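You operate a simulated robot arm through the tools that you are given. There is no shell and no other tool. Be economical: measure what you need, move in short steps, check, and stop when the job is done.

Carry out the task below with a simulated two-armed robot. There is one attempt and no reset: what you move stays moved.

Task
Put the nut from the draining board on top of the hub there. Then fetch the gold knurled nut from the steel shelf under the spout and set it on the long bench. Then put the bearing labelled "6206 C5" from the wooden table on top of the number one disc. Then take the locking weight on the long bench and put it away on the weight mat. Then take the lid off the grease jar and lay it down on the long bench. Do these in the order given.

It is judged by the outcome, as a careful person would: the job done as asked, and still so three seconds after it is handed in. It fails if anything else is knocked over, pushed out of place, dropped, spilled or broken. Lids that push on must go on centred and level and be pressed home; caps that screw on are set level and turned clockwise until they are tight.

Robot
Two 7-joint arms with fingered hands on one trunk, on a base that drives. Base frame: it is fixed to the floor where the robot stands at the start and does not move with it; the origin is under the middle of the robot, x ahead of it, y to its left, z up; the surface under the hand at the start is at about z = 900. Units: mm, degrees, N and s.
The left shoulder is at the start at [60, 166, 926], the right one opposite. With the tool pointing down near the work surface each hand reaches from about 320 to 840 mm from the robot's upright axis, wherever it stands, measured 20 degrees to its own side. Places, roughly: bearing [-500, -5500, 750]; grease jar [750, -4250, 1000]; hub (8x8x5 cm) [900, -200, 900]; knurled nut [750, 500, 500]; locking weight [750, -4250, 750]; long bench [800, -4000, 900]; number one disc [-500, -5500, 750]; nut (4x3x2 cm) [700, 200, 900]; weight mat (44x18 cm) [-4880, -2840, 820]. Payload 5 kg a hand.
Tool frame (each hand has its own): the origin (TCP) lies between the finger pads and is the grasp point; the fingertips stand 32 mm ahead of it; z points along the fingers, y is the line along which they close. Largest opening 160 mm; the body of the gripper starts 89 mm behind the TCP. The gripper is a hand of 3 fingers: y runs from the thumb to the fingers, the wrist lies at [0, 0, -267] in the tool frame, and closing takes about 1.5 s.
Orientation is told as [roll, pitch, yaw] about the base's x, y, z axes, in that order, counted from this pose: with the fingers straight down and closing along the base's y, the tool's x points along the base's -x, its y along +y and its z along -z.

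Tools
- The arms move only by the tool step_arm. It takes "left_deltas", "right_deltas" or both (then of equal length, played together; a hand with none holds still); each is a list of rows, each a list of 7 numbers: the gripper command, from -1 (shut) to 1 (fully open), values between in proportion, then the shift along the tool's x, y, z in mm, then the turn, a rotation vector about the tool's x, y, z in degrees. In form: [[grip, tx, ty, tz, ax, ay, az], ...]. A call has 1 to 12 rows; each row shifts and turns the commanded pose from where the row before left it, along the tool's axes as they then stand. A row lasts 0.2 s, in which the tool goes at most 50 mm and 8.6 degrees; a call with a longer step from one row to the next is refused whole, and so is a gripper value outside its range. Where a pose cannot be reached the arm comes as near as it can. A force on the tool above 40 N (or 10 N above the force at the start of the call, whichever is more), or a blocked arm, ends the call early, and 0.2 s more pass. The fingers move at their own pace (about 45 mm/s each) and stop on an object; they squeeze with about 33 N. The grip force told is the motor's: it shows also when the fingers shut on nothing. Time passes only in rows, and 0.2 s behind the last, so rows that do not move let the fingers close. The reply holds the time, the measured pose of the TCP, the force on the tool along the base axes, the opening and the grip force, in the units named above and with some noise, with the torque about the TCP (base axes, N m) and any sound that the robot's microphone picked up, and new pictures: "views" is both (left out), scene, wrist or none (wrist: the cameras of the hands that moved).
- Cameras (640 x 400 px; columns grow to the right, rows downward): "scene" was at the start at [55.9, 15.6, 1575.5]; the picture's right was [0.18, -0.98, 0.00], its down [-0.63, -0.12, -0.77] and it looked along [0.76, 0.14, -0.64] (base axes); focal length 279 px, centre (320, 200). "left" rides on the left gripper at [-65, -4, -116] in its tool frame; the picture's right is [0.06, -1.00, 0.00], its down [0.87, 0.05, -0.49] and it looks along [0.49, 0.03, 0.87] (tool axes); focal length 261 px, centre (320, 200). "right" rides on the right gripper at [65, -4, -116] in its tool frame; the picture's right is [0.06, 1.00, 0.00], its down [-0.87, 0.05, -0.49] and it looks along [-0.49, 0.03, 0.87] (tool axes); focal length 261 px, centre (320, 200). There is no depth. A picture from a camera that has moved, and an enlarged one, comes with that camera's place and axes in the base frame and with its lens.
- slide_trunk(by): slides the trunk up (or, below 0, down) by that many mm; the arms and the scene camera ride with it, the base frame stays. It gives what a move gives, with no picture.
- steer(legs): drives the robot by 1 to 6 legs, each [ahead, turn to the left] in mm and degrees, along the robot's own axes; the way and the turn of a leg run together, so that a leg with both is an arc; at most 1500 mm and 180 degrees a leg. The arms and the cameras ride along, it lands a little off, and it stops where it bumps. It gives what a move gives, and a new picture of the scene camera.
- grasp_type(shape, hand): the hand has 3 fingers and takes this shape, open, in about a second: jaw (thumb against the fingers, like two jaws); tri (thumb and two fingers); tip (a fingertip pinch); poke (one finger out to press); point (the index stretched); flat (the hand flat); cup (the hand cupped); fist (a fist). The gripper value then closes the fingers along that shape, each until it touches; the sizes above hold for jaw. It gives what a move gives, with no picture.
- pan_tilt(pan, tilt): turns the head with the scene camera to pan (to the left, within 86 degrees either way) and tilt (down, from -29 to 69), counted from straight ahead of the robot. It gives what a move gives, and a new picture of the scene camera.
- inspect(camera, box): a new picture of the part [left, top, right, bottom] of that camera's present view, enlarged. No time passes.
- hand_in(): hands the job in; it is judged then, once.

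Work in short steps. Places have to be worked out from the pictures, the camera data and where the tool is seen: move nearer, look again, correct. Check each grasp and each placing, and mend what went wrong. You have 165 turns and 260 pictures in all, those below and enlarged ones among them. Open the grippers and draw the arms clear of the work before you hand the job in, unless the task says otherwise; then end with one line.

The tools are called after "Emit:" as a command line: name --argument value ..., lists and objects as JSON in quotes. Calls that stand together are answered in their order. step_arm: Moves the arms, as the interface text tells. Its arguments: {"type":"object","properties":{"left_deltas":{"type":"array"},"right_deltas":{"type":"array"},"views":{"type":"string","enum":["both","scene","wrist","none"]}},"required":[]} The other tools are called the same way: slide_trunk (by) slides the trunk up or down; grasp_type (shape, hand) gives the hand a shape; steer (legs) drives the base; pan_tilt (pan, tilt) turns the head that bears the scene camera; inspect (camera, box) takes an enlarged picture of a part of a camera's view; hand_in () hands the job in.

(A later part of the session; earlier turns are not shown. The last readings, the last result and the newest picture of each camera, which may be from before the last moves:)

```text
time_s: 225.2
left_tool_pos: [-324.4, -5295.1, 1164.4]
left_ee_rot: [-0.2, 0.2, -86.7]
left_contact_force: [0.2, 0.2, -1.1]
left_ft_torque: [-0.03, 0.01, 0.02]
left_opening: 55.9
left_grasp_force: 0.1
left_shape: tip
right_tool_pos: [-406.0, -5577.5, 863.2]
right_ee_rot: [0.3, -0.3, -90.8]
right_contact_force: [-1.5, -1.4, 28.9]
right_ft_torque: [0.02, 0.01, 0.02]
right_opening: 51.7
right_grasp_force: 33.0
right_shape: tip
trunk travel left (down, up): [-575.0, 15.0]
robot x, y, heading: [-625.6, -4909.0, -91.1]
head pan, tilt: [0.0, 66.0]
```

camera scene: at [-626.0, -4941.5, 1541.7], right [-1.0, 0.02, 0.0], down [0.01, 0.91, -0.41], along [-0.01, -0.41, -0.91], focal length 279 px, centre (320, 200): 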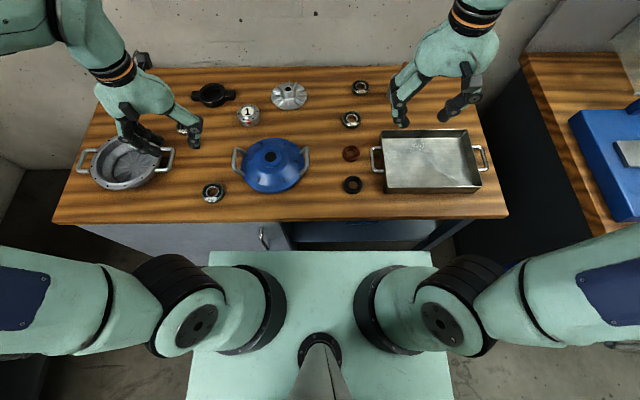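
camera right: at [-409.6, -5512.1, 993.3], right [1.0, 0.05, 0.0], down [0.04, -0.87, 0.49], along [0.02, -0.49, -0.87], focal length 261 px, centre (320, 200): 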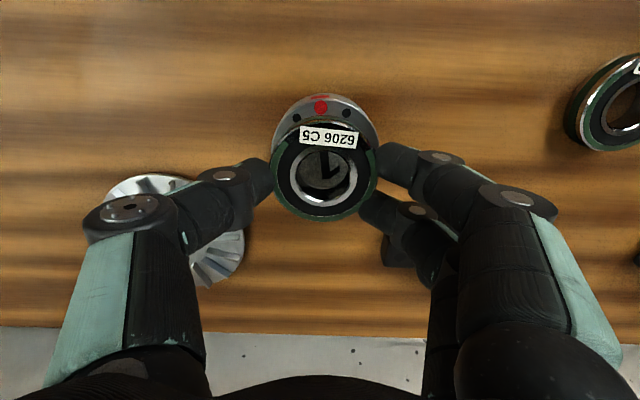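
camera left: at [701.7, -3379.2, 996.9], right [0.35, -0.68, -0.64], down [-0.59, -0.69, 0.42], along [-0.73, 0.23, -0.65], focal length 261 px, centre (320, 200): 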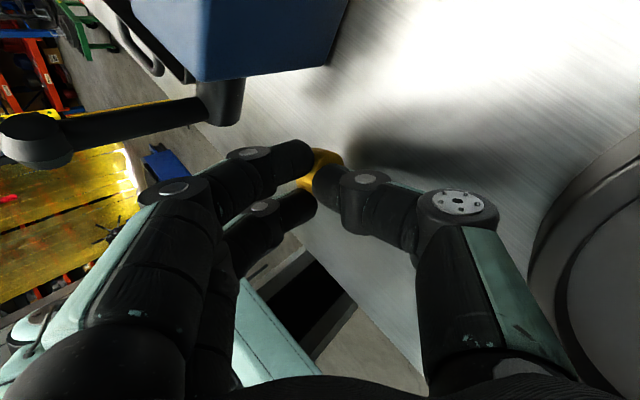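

Contact (disc top ≈830). I ease up 2 mm of press, then release and look.

Emit:
step_arm --right_deltas '[[-1, 0, 0, -2.5, 0, 0, 0], [-0.3, 0, 0, 0, 0, 0, 0], [-0.1, 0, 0, 0, 0, 0, 0], [-0.1, 0, 0, 0, 0, 0, 0], [-0.1, 0, 0, 0, 0, 0, 0]]' --views "wrist"

Emit:
inspect --camera "scene" --box '[230, 100, 280, 150]'

```text
time_s: 226.4
left_tool_pos: [-323.6, -5296.6, 1162.8]
left_ee_rot: [-0.2, 0.3, -86.6]
left_contact_force: [0.3, 0.0, -0.5]
left_ft_torque: [-0.01, -0.03, 0.01]
left_opening: 56.1
left_grasp_force: 0.0
left_shape: tip
right_tool_pos: [-406.8, -5575.8, 860.6]
right_ee_rot: [-0.1, -0.1, -90.9]
right_contact_force: [0.0, -0.1, 0.3]
right_ft_torque: [0.0, 0.02, 0.0]
right_opening: 71.2
right_grasp_force: 0.1
right_shape: tip
trunk travel left (down, up): [-575.0, 15.0]
robot x, y, heading: [-627.5, -4910.4, -90.9]
head pan, tilt: [0.0, 66.0]
camera right: at [-410.2, -5510.8, 975.5], right [1.0, 0.05, 0.0], down [0.04, -0.87, 0.49], along [0.02, -0.49, -0.87], focal length 261 px, centre (320, 200)
```

right: 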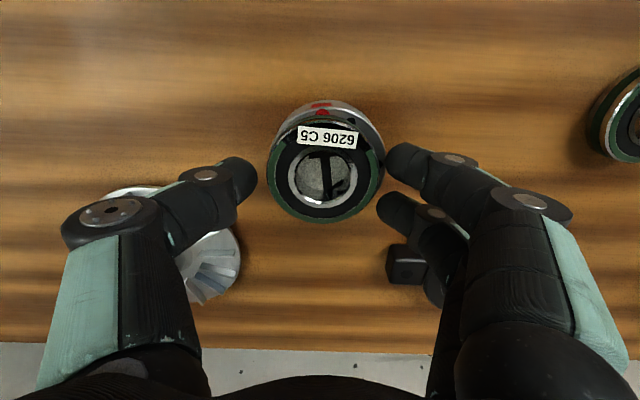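

```text
8.00 times, centred on (255, 125) of scene
camera zoom: at [-625.7, -4939.3, 1641.8], right [-1.0, 0.02, 0.0], down [0.01, 0.91, -0.41], along [-0.01, -0.41, -0.91], focal length 2230 px, centre (840, 800)
```

zoom: 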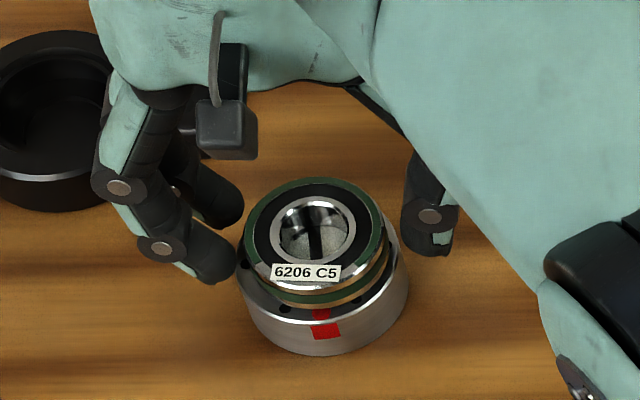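

The bearing sits centred and level on the disc. I lift the hand clear, retract, and lower the trunk back.

Emit:
step_arm --right_deltas '[[-0.1, 0, 0, -20, 0, 0, 0], [-0.1, 0, 0, -35, 0, 0, 0], [-0.1, 10, -10, -40, 0, 0, 0], [-0.1, 20, -30, -30, 0, 0, 0], [-0.1, 25, -40, -15, 0, 0, 0], [-0.1, 25, -40, 0, 0, 0, 0], [-0.1, 25, -40, 0, 0, 0, 0], [-0.1, 25, -40, 0, 0, 0, 0], [-0.1, 25, -40, 0, 0, 0, 0], [-0.1, 25, -40, 0, 0, 0, 0], [-0.1, 30, -38, 0, 0, 0, 0], [-0.1, 30, -38, 0, 0, 0, 0]]' --views "none"

Emit:
steer --legs '[[-500, 0]]'

```text
time_s: 229.0
left_tool_pos: [-325.0, -5295.8, 1164.4]
left_ee_rot: [-0.2, 0.2, -86.7]
left_contact_force: [-0.4, 0.1, -0.4]
left_ft_torque: [0.0, -0.01, 0.01]
left_opening: 55.8
left_grasp_force: 0.0
left_shape: tip
right_tool_pos: [-758.6, -5333.8, 999.9]
right_ee_rot: [0.0, -0.1, -90.7]
right_contact_force: [0.6, 0.4, -0.7]
right_ft_torque: [-0.03, -0.04, 0.0]
right_opening: 71.5
right_grasp_force: 0.0
right_shape: tip
trunk travel left (down, up): [-575.0, 15.0]
robot x, y, heading: [-626.2, -4909.4, -90.9]
head pan, tilt: [0.0, 66.0]
```

```text
time_s: 232.0
left_tool_pos: [-313.6, -4785.1, 1163.4]
left_ee_rot: [-0.2, 0.2, -86.0]
left_contact_force: [0.1, -0.3, -0.4]
left_ft_torque: [-0.04, 0.01, -0.02]
left_opening: 55.5
left_grasp_force: 0.1
left_shape: tip
right_tool_pos: [-748.6, -4829.6, 1000.1]
right_ee_rot: [0.0, -0.1, -90.2]
right_contact_force: [0.2, 0.9, 0.6]
right_ft_torque: [0.01, 0.0, 0.01]
right_opening: 71.8
right_grasp_force: 0.0
right_shape: tip
trunk travel left (down, up): [-575.0, 15.0]
robot x, y, heading: [-619.7, -4398.8, -90.3]
head pan, tilt: [0.0, 66.0]
camera scene: at [-620.4, -4431.9, 1641.9], right [-1.0, 0.0, 0.0], down [0.0, 0.91, -0.41], along [0.0, -0.41, -0.91], focal length 279 px, centre (320, 200)
```

scene: 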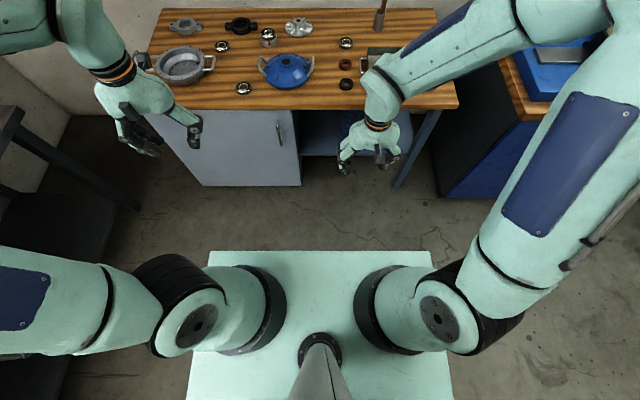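

Now the locking weight. I drive back to the long bench, facing it around y≈-4210, and look.

Emit:
steer --legs '[[0, 107], [640, 0], [0, -17]]'

Emit:
pan_tilt --pan 0 --tilt 42

```text
time_s: 241.2
left_tool_pos: [369.7, -3904.3, 1162.3]
left_ee_rot: [-0.2, 0.4, 4.3]
left_contact_force: [0.5, -0.3, -1.0]
left_ft_torque: [0.0, 0.02, 0.01]
left_opening: 55.5
left_grasp_force: 0.2
left_shape: tip
right_tool_pos: [416.9, -4338.1, 998.9]
right_ee_rot: [0.0, -0.1, 0.1]
right_contact_force: [0.7, -0.2, 0.9]
right_ft_torque: [0.04, 0.02, -0.03]
right_opening: 71.5
right_grasp_force: 0.1
right_shape: tip
trunk travel left (down, up): [-575.0, 15.0]
robot x, y, heading: [-10.8, -4211.8, 0.2]
head pan, tilt: [0.0, 66.0]
camera scene: at [20.6, -4215.3, 1641.8], right [0.0, -1.0, 0.0], down [-0.91, 0.0, -0.41], along [0.41, 0.0, -0.91], focal length 279 px, centre (320, 200)
```

scene: 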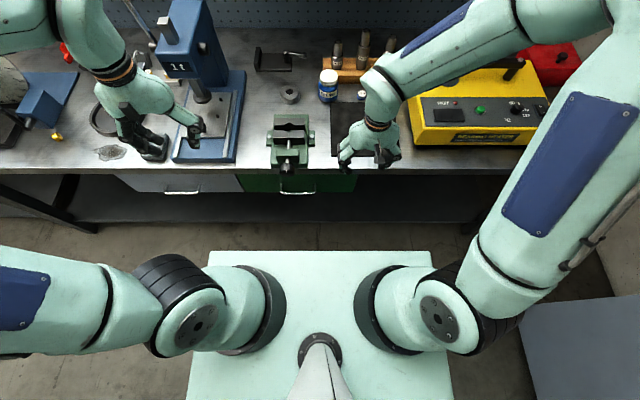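

```text
time_s: 242.1
left_tool_pos: [369.7, -3904.1, 1162.7]
left_ee_rot: [-0.1, 0.3, 4.3]
left_contact_force: [0.5, -0.4, 0.0]
left_ft_torque: [-0.04, 0.04, -0.02]
left_opening: 55.7
left_grasp_force: 0.0
left_shape: tip
right_tool_pos: [416.4, -4336.8, 999.3]
right_ee_rot: [0.0, -0.1, 0.2]
right_contact_force: [-0.2, 0.9, 0.3]
right_ft_torque: [0.02, -0.03, -0.01]
right_opening: 71.7
right_grasp_force: 0.1
right_shape: tip
trunk travel left (down, up): [-575.0, 15.0]
robot x, y, heading: [-12.8, -4215.5, 0.0]
head pan, tilt: [0.0, 42.0]
camera scene: at [44.6, -4214.6, 1672.2], right [0.0, -1.0, 0.0], down [-0.67, 0.0, -0.74], along [0.74, 0.0, -0.67], focal length 279 px, centre (320, 200)
```

scene: 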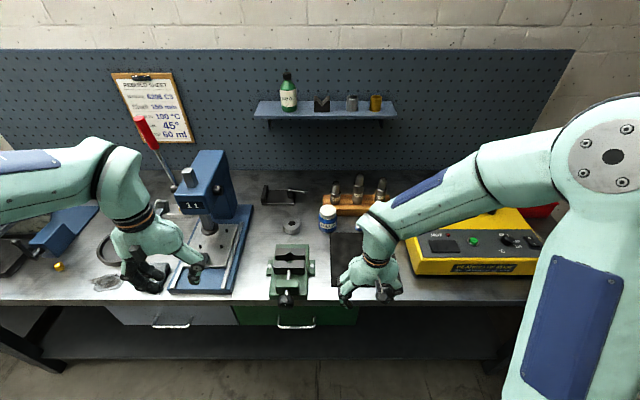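

I enlarge the area with the ring, rack and jar.

Emit:
inspect --camera "scene" --box '[250, 165, 400, 250]'

Emit:
inspect --camera "scene" --box '[250, 65, 400, 130]'

```text
4.27 times, centred on (325, 208) of scene
camera zoom: at [44.6, -4214.6, 1672.2], right [0.0, -1.0, 0.0], down [-0.67, 0.0, -0.74], along [0.74, 0.0, -0.67], focal length 1189 px, centre (299, 168)
```

zoom: 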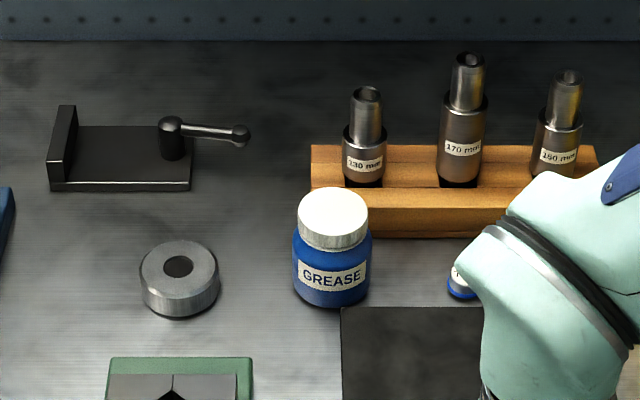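

```text
4.27 times, centred on (325, 98) of scene
camera zoom: at [44.6, -4214.6, 1672.2], right [0.0, -1.0, 0.0], down [-0.67, 0.0, -0.74], along [0.74, 0.0, -0.67], focal length 1189 px, centre (299, 637)
```

zoom: 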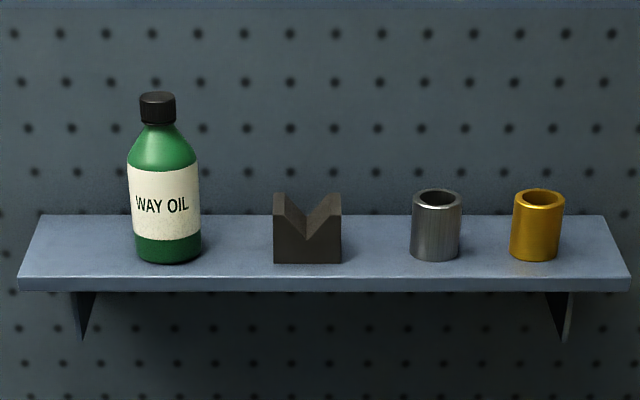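

The small blue-white item by the jar might be relevant too; I move the right arm aside to read it.

Emit:
step_arm --right_deltas '[[-0.1, 0, -45, 0, 0, 0, 0], [-0.1, 0, -45, 0, 0, 0, 0], [-0.1, 0, -45, 0, 0, 0, 0], [-0.1, 0, -45, 0, 0, 0, 0]]' --views "none"

Emit:
inspect --camera "scene" --box '[325, 195, 405, 255]'

Emit:
inspect --camera "scene" --box '[270, 205, 320, 250]'

```text
time_s: 243.1
left_tool_pos: [370.3, -3903.8, 1162.6]
left_ee_rot: [-0.2, 0.3, 4.3]
left_contact_force: [0.6, -0.5, 0.5]
left_ft_torque: [0.02, 0.0, 0.05]
left_opening: 55.6
left_grasp_force: 0.0
left_shape: tip
right_tool_pos: [418.6, -4517.2, 998.2]
right_ee_rot: [0.1, -0.2, 0.2]
right_contact_force: [0.0, 0.9, -1.1]
right_ft_torque: [0.03, 0.0, 0.0]
right_opening: 71.8
right_grasp_force: 0.1
right_shape: tip
trunk travel left (down, up): [-575.0, 15.0]
robot x, y, heading: [-11.2, -4214.8, 0.1]
head pan, tilt: [0.0, 42.0]
```

```text
6.67 times, centred on (365, 225) of scene
camera zoom: at [44.5, -4215.2, 1672.3], right [0.0, -1.0, 0.0], down [-0.67, 0.0, -0.74], along [0.74, 0.0, -0.67], focal length 1858 px, centre (20, 33)
```

zoom: 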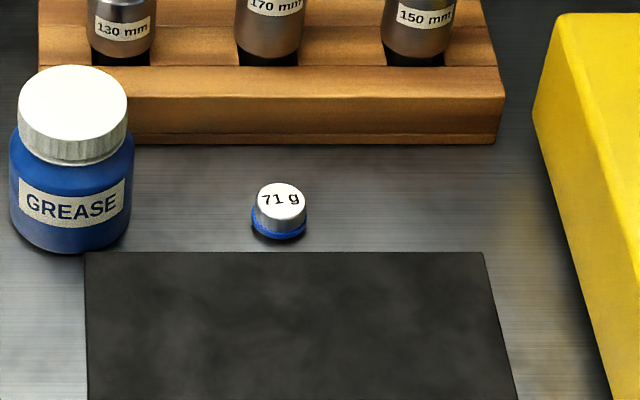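

```text
8.89 times, centred on (295, 228) of scene
camera zoom: at [44.5, -4215.2, 1672.3], right [0.0, -1.0, 0.0], down [-0.67, 0.0, -0.74], along [0.74, 0.0, -0.67], focal length 2477 px, centre (542, -44)
```

zoom: 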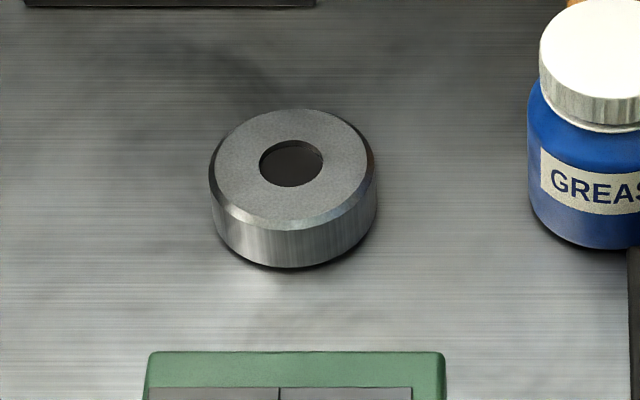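

"71 g" — that is the weight (≈(770,-4365)). I bring the right hand over it with the tip pinch.

Emit:
step_arm --right_deltas '[[-0.2, 0, 40, 0, 0, 0, 0], [-0.2, 0, 40, 0, 0, 0, 0], [-0.2, -10, 40, 0, 0, 0, 0], [-0.2, -35, 32, 0, 0, 0, 0], [-0.2, -45, 0, 0, 0, 0, 0], [-0.2, -45, 0, 0, 0, 0, 0], [-0.2, -45, 0, 0, 0, 0, 0], [-0.2, -45, 0, 0, 0, 0, 0], [-0.2, -45, 0, 8, 0, 0, 0], [-0.2, -45, 0, 10, 0, 0, 0], [-0.3, -28, 0, 10, 0, 0, 0], [-0.3, 0, 0, 10, 0, 0, 0]]' --views "wrist"

```text
time_s: 245.7
left_tool_pos: [371.0, -3903.0, 1163.0]
left_ee_rot: [-0.2, 0.3, 4.3]
left_contact_force: [-0.3, 0.3, -0.2]
left_ft_torque: [-0.01, -0.02, 0.02]
left_opening: 55.8
left_grasp_force: 0.1
left_shape: tip
right_tool_pos: [759.5, -4364.9, 960.7]
right_ee_rot: [0.1, -0.1, 0.1]
right_contact_force: [0.7, -0.1, -0.3]
right_ft_torque: [-0.01, 0.0, 0.01]
right_opening: 56.6
right_grasp_force: 0.1
right_shape: tip
trunk travel left (down, up): [-575.0, 15.0]
robot x, y, heading: [-10.9, -4217.3, -0.0]
head pan, tilt: [0.0, 42.0]
camera right: at [693.4, -4368.9, 1075.3], right [-0.06, 1.0, 0.0], down [0.87, 0.06, 0.49], along [0.49, 0.03, -0.87], focal length 261 px, centre (320, 200)
```

right: 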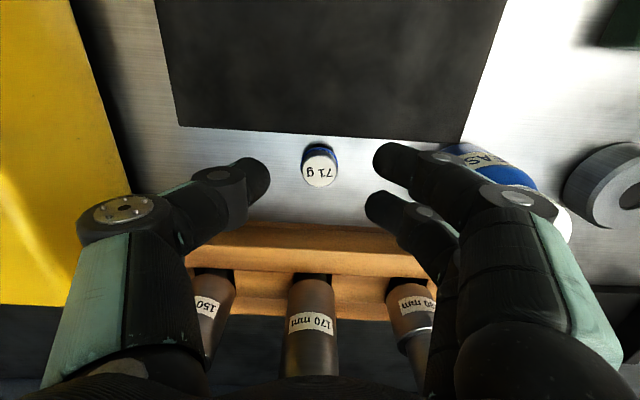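

The weight is centred; I move 14 mm forward, narrow, and lower to z≈897.

Emit:
step_arm --right_deltas '[[-0.5, -7, 0, 10, 0, 0, 0], [-0.5, -7, 0, 15, 0, 0, 0], [-0.5, 0, 0, 15, 0, 0, 0], [-0.5, 0, 0, 12, 0, 0, 0], [-0.5, 0, 0, 8, 0, 0, 0], [-0.5, 0, 0, 3, 0, 0, 0], [-0.5, 0, 0, 0, 0, 0, 0]]' --views "wrist"

```text
time_s: 247.3
left_tool_pos: [370.4, -3904.0, 1162.9]
left_ee_rot: [-0.3, 0.2, 4.3]
left_contact_force: [0.2, 0.5, -0.1]
left_ft_torque: [0.01, -0.02, 0.07]
left_opening: 55.6
left_grasp_force: 0.1
left_shape: tip
right_tool_pos: [774.3, -4363.9, 898.4]
right_ee_rot: [0.0, -0.1, 0.1]
right_contact_force: [0.5, 0.0, 2.4]
right_ft_torque: [0.09, 0.05, 0.01]
right_opening: 40.3
right_grasp_force: 0.1
right_shape: tip
trunk travel left (down, up): [-575.0, 15.0]
robot x, y, heading: [-10.6, -4213.3, 0.1]
head pan, tilt: [0.0, 42.0]
camera right: at [708.5, -4367.2, 1013.8], right [-0.06, 1.0, 0.0], down [0.87, 0.06, 0.49], along [0.49, 0.03, -0.87], focal length 261 px, centre (320, 200)
```

right: 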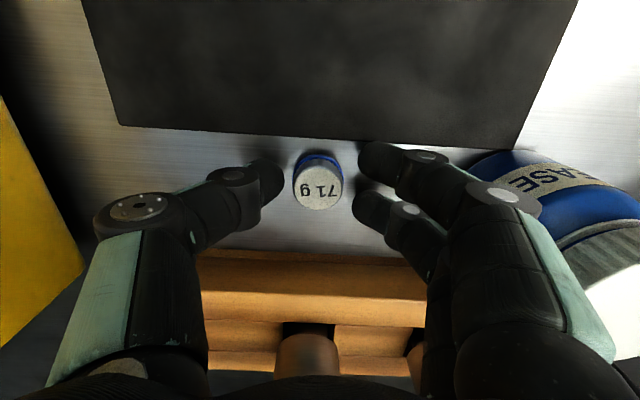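

Well placed (just touching the bench). I raise 1 mm, close, then lift and check.

Emit:
step_arm --right_deltas '[[-0.6, 0, 0, -1, 0, 0, 0], [-1, 0, 0, 0, 0, 0, 0], [-1, 0, 0, 0, 0, 0, 0], [-1, 0, 0, 0, 0, 0, 0], [-1, 0, 0, 0, 0, 0, 0], [-1, 0, 0, -10, 0, 0, 0], [-1, 0, 0, -25, 0, 0, 0], [-1, 0, 0, -30, 0, 0, 0], [-1, 0, 0, 0, 0, 0, 0]]' --views "wrist"

```text
time_s: 249.3
left_tool_pos: [370.9, -3903.0, 1163.5]
left_ee_rot: [-0.2, 0.3, 4.3]
left_contact_force: [0.3, -0.3, 0.5]
left_ft_torque: [0.03, -0.01, 0.01]
left_opening: 55.8
left_grasp_force: 0.1
left_shape: tip
right_tool_pos: [773.7, -4363.1, 965.8]
right_ee_rot: [-0.2, -0.2, 0.2]
right_contact_force: [0.4, 0.4, -0.6]
right_ft_torque: [0.01, 0.0, 0.05]
right_opening: 19.4
right_grasp_force: 33.4
right_shape: tip
trunk travel left (down, up): [-575.0, 15.0]
robot x, y, heading: [-14.5, -4215.2, 0.0]
head pan, tilt: [0.0, 42.0]
camera right: at [707.9, -4366.9, 1079.7], right [-0.07, 1.0, 0.0], down [0.87, 0.06, 0.49], along [0.49, 0.03, -0.87], focal length 261 px, centre (320, 200)
```

right: 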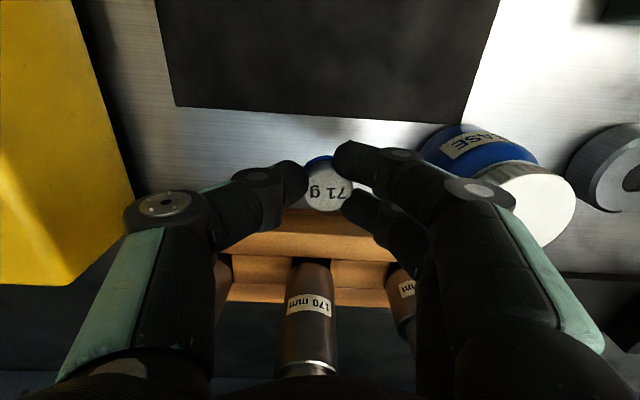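

Held. I pull back with gently growing steps, tucking the hand in for the drive.

Emit:
step_arm --right_deltas '[[-1, 4, 0, 0, 0, 0, 0], [-1, 8, 0, 0, 0, 0, 0], [-1, 14, 0, 0, 0, 0, 0], [-1, 22, 0, 0, 0, 0, 0], [-1, 32, 0, -10, 0, 0, 0], [-1, 42, 0, -10, 0, 0, 0], [-1, 45, 0, -10, 0, 0, 0], [-1, 45, 0, -10, 0, 0, 0], [-1, 45, -5, -10, 0, 0, 0], [-1, 45, -10, -10, 0, 0, 0], [-1, 40, -15, 0, 0, 0, 0], [-1, 0, 0, 0, 0, 0, 0]]' --views "none"

```text
time_s: 251.9
left_tool_pos: [371.1, -3903.0, 1163.7]
left_ee_rot: [-0.2, 0.3, 4.3]
left_contact_force: [1.7, 0.9, 0.1]
left_ft_torque: [-0.03, 0.0, -0.01]
left_opening: 55.8
left_grasp_force: 0.2
left_shape: tip
right_tool_pos: [431.7, -4394.4, 1025.5]
right_ee_rot: [-0.1, -0.1, 0.2]
right_contact_force: [0.6, 0.3, -0.2]
right_ft_torque: [-0.02, 0.03, -0.02]
right_opening: 19.1
right_grasp_force: 33.2
right_shape: tip
trunk travel left (down, up): [-575.0, 15.0]
robot x, y, heading: [-12.9, -4216.0, 0.2]
head pan, tilt: [0.0, 42.0]
```

I back away and turn toward the weight mat (bearing ≈163°), looking at the route.

Emit:
steer --legs '[[-350, 0], [0, 163]]'

Emit:
pan_tilt --pan 0 --tilt 15

```text
time_s: 261.1
left_tool_pos: [-816.7, -4403.2, 1163.9]
left_ee_rot: [-0.3, 0.4, 167.4]
left_contact_force: [0.0, -0.5, -0.2]
left_ft_torque: [0.01, 0.02, 0.01]
left_opening: 56.0
left_grasp_force: 0.1
left_shape: tip
right_tool_pos: [-732.9, -3914.7, 1024.3]
right_ee_rot: [0.0, -0.2, 163.2]
right_contact_force: [0.7, -0.1, -0.6]
right_ft_torque: [0.01, -0.03, 0.0]
right_opening: 18.8
right_grasp_force: 32.7
right_shape: tip
trunk travel left (down, up): [-575.0, 15.0]
robot x, y, heading: [-357.1, -4212.8, 163.3]
head pan, tilt: [0.0, 42.0]
camera scene: at [-410.9, -4200.7, 1672.2], right [0.29, 0.96, 0.0], down [0.64, -0.19, -0.74], along [-0.71, 0.21, -0.67], focal length 279 px, centre (320, 200)
```

scene: 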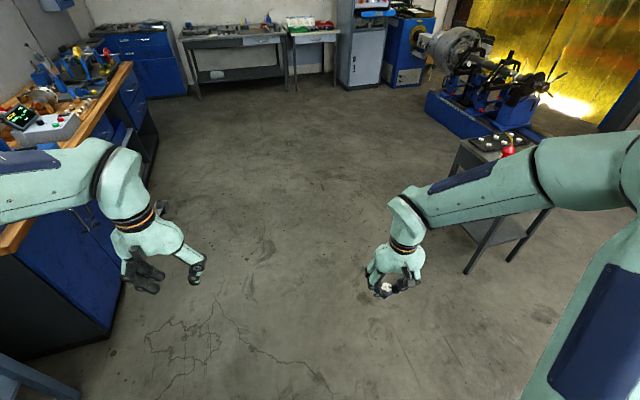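

```text
time_s: 262.0
left_tool_pos: [-816.9, -4403.3, 1163.2]
left_ee_rot: [-0.2, 0.3, 167.4]
left_contact_force: [0.6, 0.3, 0.1]
left_ft_torque: [0.03, -0.01, -0.03]
left_opening: 56.0
left_grasp_force: 0.1
left_shape: tip
right_tool_pos: [-733.1, -3913.5, 1025.8]
right_ee_rot: [0.0, -0.1, 163.3]
right_contact_force: [0.1, -0.3, -1.6]
right_ft_torque: [0.02, 0.0, -0.01]
right_opening: 18.5
right_grasp_force: 33.1
right_shape: tip
trunk travel left (down, up): [-575.0, 15.0]
robot x, y, heading: [-362.9, -4213.5, 163.4]
head pan, tilt: [0.0, 15.0]
camera scene: at [-420.2, -4197.8, 1714.7], right [0.29, 0.96, 0.0], down [0.25, -0.07, -0.97], along [-0.92, 0.28, -0.26], focal length 279 px, centre (320, 200)
```

scene: 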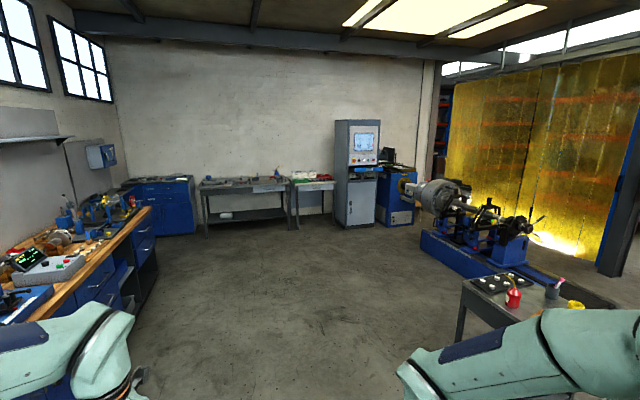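

I zoom on the far table at the mat's given place and the trolley on the right.

Emit:
inspect --camera "scene" --box '[270, 155, 350, 215]'

Emit:
inspect --camera "scene" --box '[450, 250, 590, 330]'

```text
6.67 times, centred on (310, 185) of scene
camera zoom: at [-420.2, -4197.8, 1714.7], right [0.29, 0.96, 0.0], down [0.25, -0.07, -0.97], along [-0.92, 0.28, -0.26], focal length 1858 px, centre (387, 300)
```

zoom: 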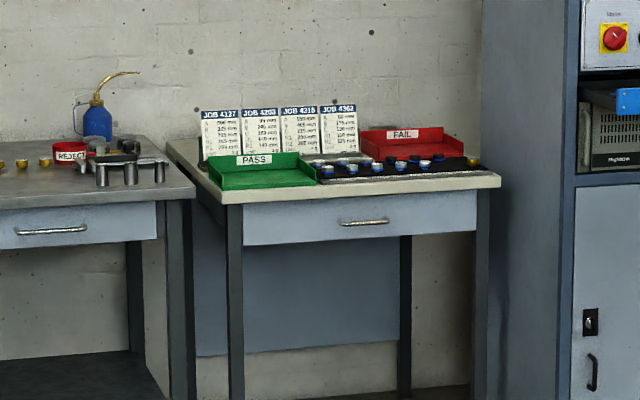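

```text
4.57 times, centred on (520, 290) of scene
camera zoom: at [-420.2, -4197.8, 1714.7], right [0.29, 0.96, 0.0], down [0.25, -0.07, -0.97], along [-0.92, 0.28, -0.26], focal length 1274 px, centre (-594, -211)
```

zoom: 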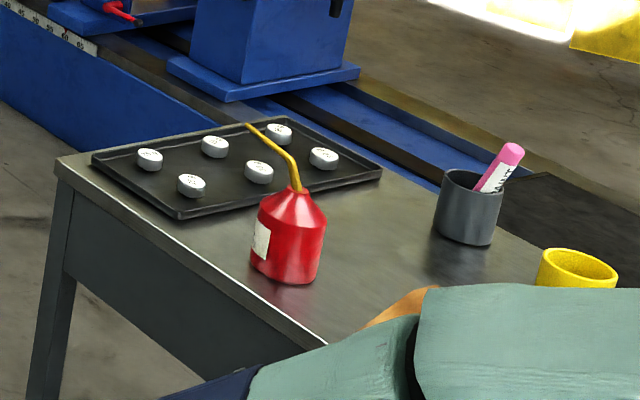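

The far table has the black mat with matching blue-white weights. I drive 3.75 m there and face it.

Emit:
steer --legs '[[1500, 0], [1500, 0], [700, 0], [0, 17]]'

Emit:
pan_tilt --pan -10 --tilt 40

```text
time_s: 280.9
left_tool_pos: [-4286.2, -3456.9, 1163.0]
left_ee_rot: [-0.3, 0.3, -175.8]
left_contact_force: [1.5, 0.5, -0.1]
left_ft_torque: [0.0, -0.01, -0.02]
left_opening: 56.0
left_grasp_force: 0.1
left_shape: tip
right_tool_pos: [-4347.0, -2964.3, 1025.8]
right_ee_rot: [0.1, -0.1, -179.8]
right_contact_force: [-0.3, -0.3, -0.3]
right_ft_torque: [0.04, -0.02, -0.01]
right_opening: 18.9
right_grasp_force: 33.0
right_shape: tip
trunk travel left (down, up): [-575.0, 15.0]
robot x, y, heading: [-3903.1, -3144.3, -180.0]
head pan, tilt: [0.0, 15.0]
camera scene: at [-3966.3, -3144.9, 1714.7], right [0.0, 1.0, 0.0], down [0.26, 0.0, -0.97], along [-0.97, 0.0, -0.26], focal length 279 px, centre (320, 200)
```

scene: 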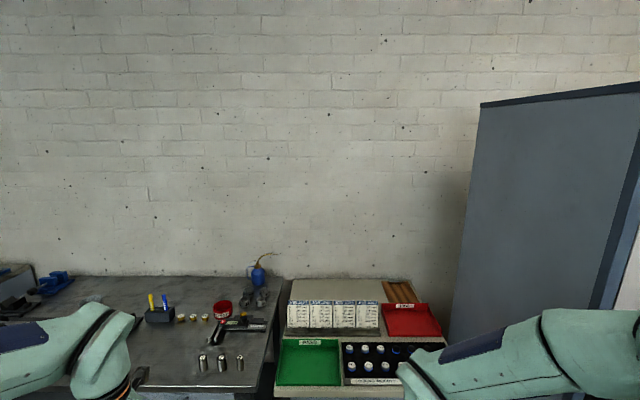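

```text
time_s: 281.8
left_tool_pos: [-4286.1, -3456.5, 1162.7]
left_ee_rot: [-0.2, 0.3, -175.7]
left_contact_force: [-0.8, 0.0, 0.7]
left_ft_torque: [-0.01, -0.02, 0.01]
left_opening: 55.9
left_grasp_force: 0.1
left_shape: tip
right_tool_pos: [-4348.7, -2963.1, 1026.0]
right_ee_rot: [0.0, -0.2, -179.8]
right_contact_force: [-0.7, 0.2, -0.9]
right_ft_torque: [-0.01, -0.01, -0.03]
right_opening: 18.7
right_grasp_force: 32.9
right_shape: tip
trunk travel left (down, up): [-575.0, 15.0]
robot x, y, heading: [-3906.0, -3142.3, -179.8]
head pan, tilt: [-10.0, 40.0]
camera scene: at [-3956.9, -3129.4, 1675.3], right [0.17, 0.99, 0.0], down [0.63, -0.11, -0.77], along [-0.76, 0.13, -0.64], focal length 279 px, centre (320, 200)
```

scene: 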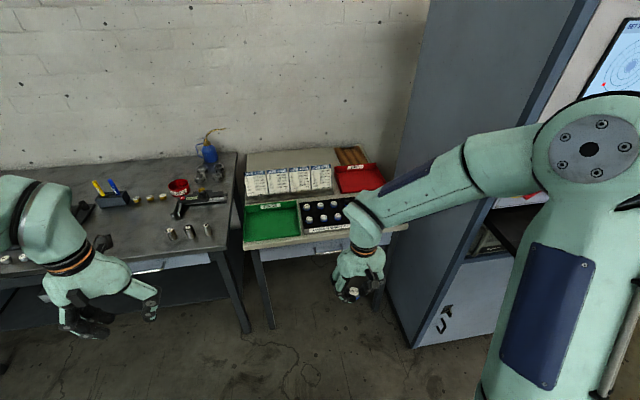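

I enlarge the mat.

Emit:
inspect --camera "scene" --box '[290, 185, 360, 245]'

```text
6.67 times, centred on (325, 215) of scene
camera zoom: at [-3956.9, -3129.4, 1675.3], right [0.17, 0.99, 0.0], down [0.63, -0.11, -0.77], along [-0.76, 0.13, -0.64], focal length 1858 px, centre (287, 100)
```

zoom: 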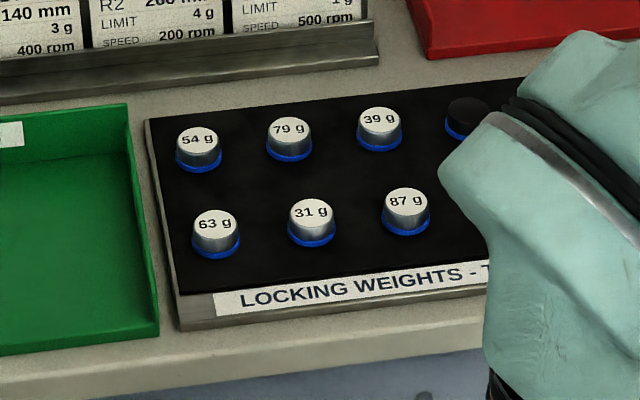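

Label confirms "LOCKING WEIGHTS". I reposition closer: turn right 25°, ahead 300, turn back, and look at the whole mat.

Emit:
steer --legs '[[0, -25], [300, 0], [0, 25]]'

Emit:
pan_tilt --pan -15 --tilt 55

```text
time_s: 286.5
left_tool_pos: [-4559.7, -3325.6, 1164.6]
left_ee_rot: [-0.2, 0.2, -175.8]
left_contact_force: [-0.5, 0.3, -0.7]
left_ft_torque: [-0.01, 0.02, 0.0]
left_opening: 55.5
left_grasp_force: 0.1
left_shape: tip
right_tool_pos: [-4621.7, -2834.7, 1026.1]
right_ee_rot: [0.0, 0.0, -179.9]
right_contact_force: [-0.7, 0.1, -0.6]
right_ft_torque: [0.02, -0.01, 0.01]
right_opening: 18.6
right_grasp_force: 32.8
right_shape: tip
trunk travel left (down, up): [-575.0, 15.0]
robot x, y, heading: [-4181.4, -3016.6, -180.0]
head pan, tilt: [-10.0, 40.0]
camera scene: at [-4229.7, -3001.5, 1675.2], right [0.17, 0.98, 0.0], down [0.63, -0.11, -0.77], along [-0.75, 0.13, -0.64], focal length 279 px, centre (320, 200)
```

scene: 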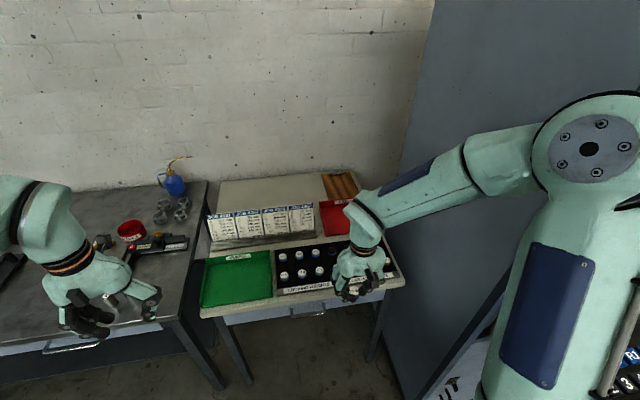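

```text
time_s: 287.2
left_tool_pos: [-4560.1, -3325.8, 1163.1]
left_ee_rot: [-0.1, 0.3, -175.8]
left_contact_force: [0.3, 0.7, 0.2]
left_ft_torque: [0.0, -0.04, 0.01]
left_opening: 55.7
left_grasp_force: 0.1
left_shape: tip
right_tool_pos: [-4621.4, -2834.6, 1025.9]
right_ee_rot: [0.0, 0.0, -179.9]
right_contact_force: [-0.2, -0.4, -1.3]
right_ft_torque: [0.0, -0.02, 0.01]
right_opening: 18.5
right_grasp_force: 33.0
right_shape: tip
trunk travel left (down, up): [-575.0, 15.0]
robot x, y, heading: [-4179.7, -3013.0, -180.0]
head pan, tilt: [-15.0, 55.0]
camera scene: at [-4215.7, -2997.0, 1654.6], right [0.26, 0.97, 0.0], down [0.79, -0.21, -0.57], along [-0.55, 0.15, -0.82], focal length 279 px, centre (320, 200)
```

scene: 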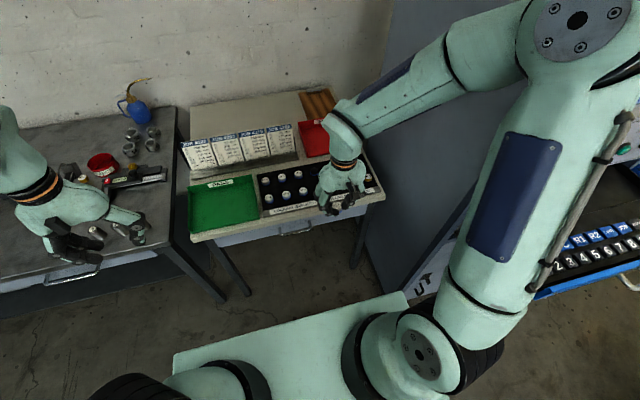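

I move the right hand forward over the mat's near side and use its wrist camera.

Emit:
step_arm --right_deltas '[[-1, -40, 0, 0, 0, 0, 0], [-1, -40, 0, 0, 0, 0, 0], [-1, -40, 0, 0, 0, 0, 0], [-1, -40, 0, 0, 0, 0, 0], [-1, 0, 0, 0, 0, 0, 0]]' --views "wrist"

```text
time_s: 288.4
left_tool_pos: [-4559.9, -3325.8, 1164.5]
left_ee_rot: [-0.2, 0.2, -175.7]
left_contact_force: [0.5, -1.2, 0.0]
left_ft_torque: [0.03, 0.05, 0.04]
left_opening: 55.8
left_grasp_force: 0.0
left_shape: tip
right_tool_pos: [-4780.0, -2833.7, 1026.0]
right_ee_rot: [0.1, 0.0, -179.9]
right_contact_force: [0.2, 0.4, -0.7]
right_ft_torque: [0.0, 0.03, 0.0]
right_opening: 18.6
right_grasp_force: 33.1
right_shape: tip
trunk travel left (down, up): [-575.0, 15.0]
robot x, y, heading: [-4179.5, -3016.9, -179.8]
head pan, tilt: [-15.0, 55.0]
camera right: at [-4714.5, -2829.4, 1140.9], right [0.06, -1.0, 0.0], down [-0.87, -0.06, 0.49], along [-0.49, -0.03, -0.87], focal length 261 px, centre (320, 200)
```

right: 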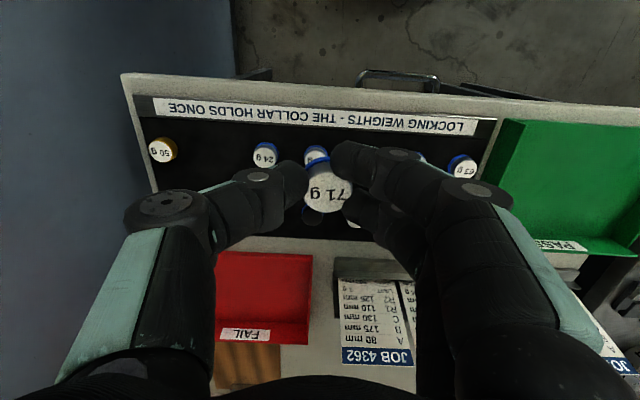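

The mat reads "LOCKING WEIGHTS – THE COLLAR HOLDS ONCE". Free room seems to be between "24 g" and the gold "50 g". I move the hand toward that side for a clear view.

Emit:
step_arm --right_deltas '[[-1, 5, -43, 0, 0, 0, 0], [-1, 5, -43, 0, 0, 0, 0], [-1, 0, -40, 0, 0, 0, 0], [-1, 0, 0, 0, 0, 0, 0]]' --views "wrist"

```text
time_s: 289.4
left_tool_pos: [-4560.1, -3327.7, 1163.0]
left_ee_rot: [-0.3, 0.4, -175.7]
left_contact_force: [0.2, -0.1, 0.0]
left_ft_torque: [0.03, -0.03, -0.02]
left_opening: 56.0
left_grasp_force: 0.1
left_shape: tip
right_tool_pos: [-4769.5, -2710.4, 1028.7]
right_ee_rot: [-0.1, -0.1, -179.9]
right_contact_force: [-0.8, 0.4, -0.4]
right_ft_torque: [0.02, -0.01, 0.02]
right_opening: 18.5
right_grasp_force: 32.6
right_shape: tip
trunk travel left (down, up): [-575.0, 15.0]
robot x, y, heading: [-4174.8, -3016.5, -180.0]
head pan, tilt: [-15.0, 55.0]
camera right: at [-4704.7, -2705.1, 1143.4], right [0.06, -1.0, 0.0], down [-0.87, -0.06, 0.49], along [-0.49, -0.03, -0.87], focal length 261 px, centre (320, 200)
```

right: 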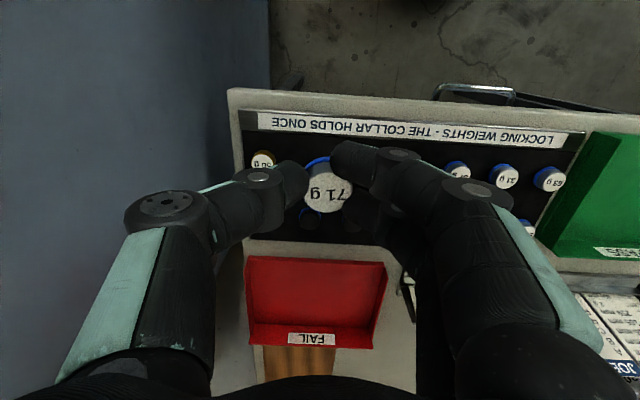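

Free spot chosen: (-4840,-2710). I move over it and lower to z≈885, then check neighbours.

Emit:
step_arm --right_deltas '[[-1, -35, -1.5, 10, 0, 0, 0], [-1, -36, -1, 20, 0, 0, 0], [-1, 0, 0, 35, 0, 0, 0], [-1, 0, 0, 40, 0, 0, 0], [-1, 0, 0, 38, 0, 0, 0], [-1, 0, 0, 0, 0, 0, 0]]' --views "wrist"

```text
time_s: 290.8
left_tool_pos: [-4560.1, -3325.1, 1164.2]
left_ee_rot: [-0.3, 0.3, -175.8]
left_contact_force: [-0.1, -0.2, 0.7]
left_ft_torque: [-0.06, -0.02, -0.02]
left_opening: 55.8
left_grasp_force: 0.1
left_shape: tip
right_tool_pos: [-4843.1, -2705.7, 882.6]
right_ee_rot: [0.0, -0.1, -179.9]
right_contact_force: [0.1, -0.6, -0.9]
right_ft_torque: [0.02, 0.0, -0.01]
right_opening: 18.5
right_grasp_force: 32.7
right_shape: tip
trunk travel left (down, up): [-575.0, 15.0]
robot x, y, heading: [-4178.6, -3016.0, -179.8]
head pan, tilt: [-15.0, 55.0]
camera right: at [-4778.0, -2700.6, 997.4], right [0.06, -1.0, 0.0], down [-0.87, -0.06, 0.49], along [-0.49, -0.03, -0.87], focal length 261 px, centre (320, 200)
```

right: 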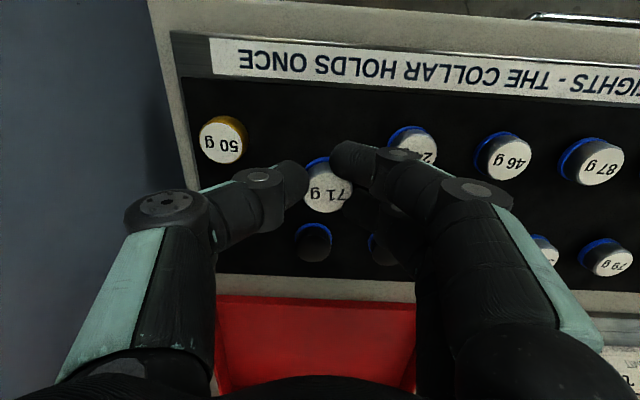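

Finger knuckles would bear on the "24 g" neighbour if lowered here. I raise 40 mm, shift to (-4808,-2702) near the front strip, and turn the hand 56° so fingers and thumb point into free directions.

Emit:
step_arm --right_deltas '[[-1, 0, 0, -40, 0, 0, 0], [-1, 34, -5, 0, 0, 0, 0], [-1, 0, 0, 0, 0, 0, -8], [-1, 0, 0, 0, 0, 0, -8], [-1, 0, 0, 0, 0, 0, -8], [-1, 0, 0, 0, 0, 0, -8], [-1, 0, 0, 0, 0, 0, -8], [-1, 0, 0, 0, 0, 0, -8], [-1, 0, 0, 0, 0, 0, -8], [-1, 0, 0, 0, 0, 0, 0]]' --views "wrist"

```text
time_s: 293.0
left_tool_pos: [-4560.7, -3326.1, 1163.3]
left_ee_rot: [-0.2, 0.4, -175.8]
left_contact_force: [0.0, 0.0, 0.2]
left_ft_torque: [0.01, -0.04, 0.0]
left_opening: 55.9
left_grasp_force: 0.0
left_shape: tip
right_tool_pos: [-4809.0, -2701.2, 922.3]
right_ee_rot: [-0.1, -0.2, -123.8]
right_contact_force: [-0.1, 0.0, -0.8]
right_ft_torque: [0.04, 0.0, 0.01]
right_opening: 18.7
right_grasp_force: 32.8
right_shape: tip
trunk travel left (down, up): [-575.0, 15.0]
robot x, y, heading: [-4178.9, -3015.3, -179.9]
head pan, tilt: [-15.0, 55.0]
camera right: at [-4775.4, -2643.6, 1037.4], right [0.86, -0.5, 0.0], down [-0.44, -0.75, 0.49], along [-0.25, -0.43, -0.87], focal length 261 px, centre (320, 200)
```

right: 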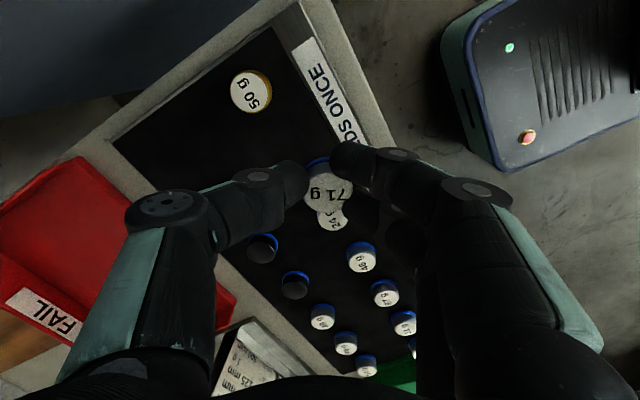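

Good orientation; neighbours are clear. I lower to just above the mat, then touch down gently.

Emit:
step_arm --right_deltas '[[-1, 0, 0, 20, 0, 0, 0], [-1, 0, 0, 20, 0, 0, 0], [-1, 0, 0, 12, 0, 0, 0], [-1, 0, 0, 3, 0, 0, 0], [-1, 0, 0, 0, 0, 0, 0]]' --views "wrist"

```text
time_s: 294.2
left_tool_pos: [-4561.2, -3325.9, 1163.8]
left_ee_rot: [-0.2, 0.3, -175.8]
left_contact_force: [0.3, -0.6, 0.1]
left_ft_torque: [-0.03, 0.03, -0.02]
left_opening: 55.7
left_grasp_force: 0.1
left_shape: tip
right_tool_pos: [-4807.9, -2700.4, 868.5]
right_ee_rot: [-0.1, 0.0, -123.8]
right_contact_force: [-0.6, 0.2, -0.3]
right_ft_torque: [-0.02, 0.0, 0.01]
right_opening: 18.4
right_grasp_force: 33.0
right_shape: tip
trunk travel left (down, up): [-575.0, 15.0]
robot x, y, heading: [-4174.3, -3016.9, -179.9]
head pan, tilt: [-15.0, 55.0]
camera right: at [-4774.9, -2643.1, 982.7], right [0.86, -0.51, 0.0], down [-0.44, -0.75, 0.49], along [-0.25, -0.42, -0.87], focal length 261 px, centre (320, 200)
```

right: 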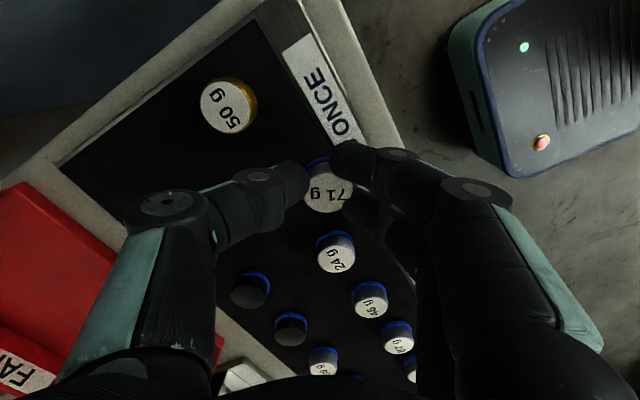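

I shift 6 mm inward from the label strip and lower in 2 mm steps.

Emit:
step_arm --right_deltas '[[-1, -3.4, -5, 2, 0, 0, 0], [-1, 0, 0, 2, 0, 0, 0], [-1, 0, 0, 2, 0, 0, 0], [-1, 0, 0, 2, 0, 0, 0], [-1, 0, 0, 0, 0, 0, 0]]' --views "none"

```text
time_s: 295.4
left_tool_pos: [-4559.0, -3326.4, 1163.5]
left_ee_rot: [-0.2, 0.3, -175.8]
left_contact_force: [0.5, 0.7, -0.8]
left_ft_torque: [-0.01, 0.0, -0.01]
left_opening: 56.1
left_grasp_force: 0.0
left_shape: tip
right_tool_pos: [-4814.5, -2701.3, 859.6]
right_ee_rot: [-0.1, 0.1, -123.9]
right_contact_force: [0.3, 0.5, -0.8]
right_ft_torque: [-0.01, -0.02, 0.0]
right_opening: 18.6
right_grasp_force: 33.3
right_shape: tip
trunk travel left (down, up): [-575.0, 15.0]
robot x, y, heading: [-4175.3, -3015.1, -180.0]
head pan, tilt: [-15.0, 55.0]
```

Emit:
step_arm --right_deltas '[[-1, 0, 0, 2, 0, 0, 0], [-1, 0, 0, 2, 0, 0, 0], [-1, 0, 0, 1.5, 0, 0, 0], [-1, 0, 0, 0, 0, 0, 0]]' --views "none"

```text
time_s: 296.4
left_tool_pos: [-4560.5, -3326.2, 1164.0]
left_ee_rot: [-0.2, 0.3, -175.8]
left_contact_force: [0.2, -0.2, 1.0]
left_ft_torque: [-0.01, -0.02, 0.01]
left_opening: 55.8
left_grasp_force: 0.2
left_shape: tip
right_tool_pos: [-4814.2, -2700.6, 854.2]
right_ee_rot: [-0.1, 0.0, -123.8]
right_contact_force: [-0.8, -0.8, -1.0]
right_ft_torque: [0.02, -0.02, 0.01]
right_opening: 18.5
right_grasp_force: 33.0
right_shape: tip
trunk travel left (down, up): [-575.0, 15.0]
robot x, y, heading: [-4180.7, -3015.0, -180.1]
head pan, tilt: [-15.0, 55.0]
```

Emit:
step_arm --right_deltas '[[-1, 0, 0, 2, 0, 0, 0], [-1, 0, 0, 1.5, 0, 0, 0], [-1, 0, 0, 1.5, 0, 0, 0], [-1, 0, 0, 1.5, 0, 0, 0], [-1, 0, 0, 0, 0, 0, 0]]' --views "wrist"

```text
time_s: 297.6
left_tool_pos: [-4558.5, -3326.2, 1164.1]
left_ee_rot: [-0.3, 0.2, -175.8]
left_contact_force: [0.6, -0.5, -0.4]
left_ft_torque: [-0.03, 0.0, -0.02]
left_opening: 55.5
left_grasp_force: 0.0
left_shape: tip
right_tool_pos: [-4814.4, -2702.5, 849.7]
right_ee_rot: [-0.3, -0.1, -123.9]
right_contact_force: [2.8, 2.6, 24.4]
right_ft_torque: [-0.17, -0.11, 0.02]
right_opening: 19.3
right_grasp_force: 32.9
right_shape: tip
trunk travel left (down, up): [-575.0, 15.0]
robot x, y, heading: [-4176.6, -3013.8, 180.2]
head pan, tilt: [-15.0, 55.0]
camera right: at [-4781.0, -2644.1, 964.5], right [0.86, -0.51, -0.01], down [-0.44, -0.75, 0.49], along [-0.25, -0.42, -0.87], focal length 261 px, centre (320, 200)
```

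right: 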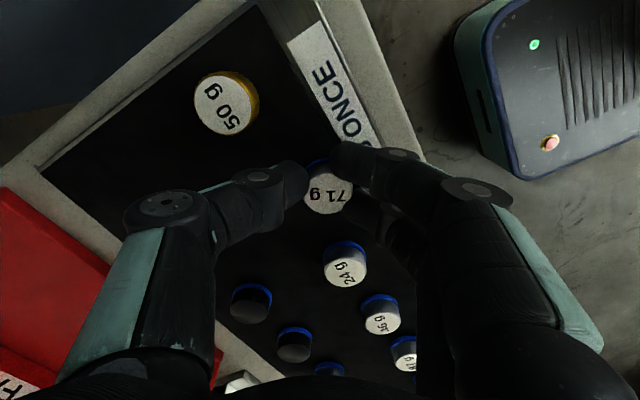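

Touchdown on the mat. I ease off slightly, open a little, rise straight up and check.

Emit:
step_arm --right_deltas '[[-1, 0, 0, -2, 0, 0, 0], [-0.7, 0, 0, 0, 0, 0, 0], [-0.55, 0, 0, 0, 0, 0, 0], [-0.55, 0, 0, 0, 0, 0, 0], [-0.55, 0, 0, -15, 0, 0, 0], [-0.55, 0, 0, -30, 0, 0, 0], [-0.55, 0, 0, -40, 0, 0, 0], [-0.55, 0, 0, 0, 0, 0, 0]]' --views "wrist"

```text
time_s: 299.4
left_tool_pos: [-4559.5, -3325.5, 1164.1]
left_ee_rot: [-0.2, 0.3, -175.9]
left_contact_force: [-0.8, 0.5, -0.5]
left_ft_torque: [0.02, -0.01, 0.0]
left_opening: 55.8
left_grasp_force: 0.1
left_shape: tip
right_tool_pos: [-4813.5, -2700.2, 932.2]
right_ee_rot: [0.1, 0.0, -123.8]
right_contact_force: [-0.3, 0.2, -0.7]
right_ft_torque: [0.01, 0.01, 0.02]
right_opening: 35.5
right_grasp_force: 0.1
right_shape: tip
trunk travel left (down, up): [-575.0, 15.0]
robot x, y, heading: [-4177.4, -3016.7, -180.1]
head pan, tilt: [-15.0, 55.0]
camera right: at [-4780.7, -2642.9, 1047.7], right [0.86, -0.51, 0.0], down [-0.44, -0.75, 0.49], along [-0.25, -0.42, -0.87], focal length 261 px, centre (320, 200)
```

right: 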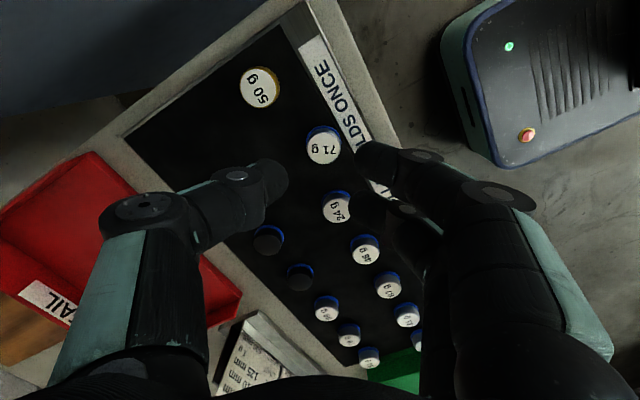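

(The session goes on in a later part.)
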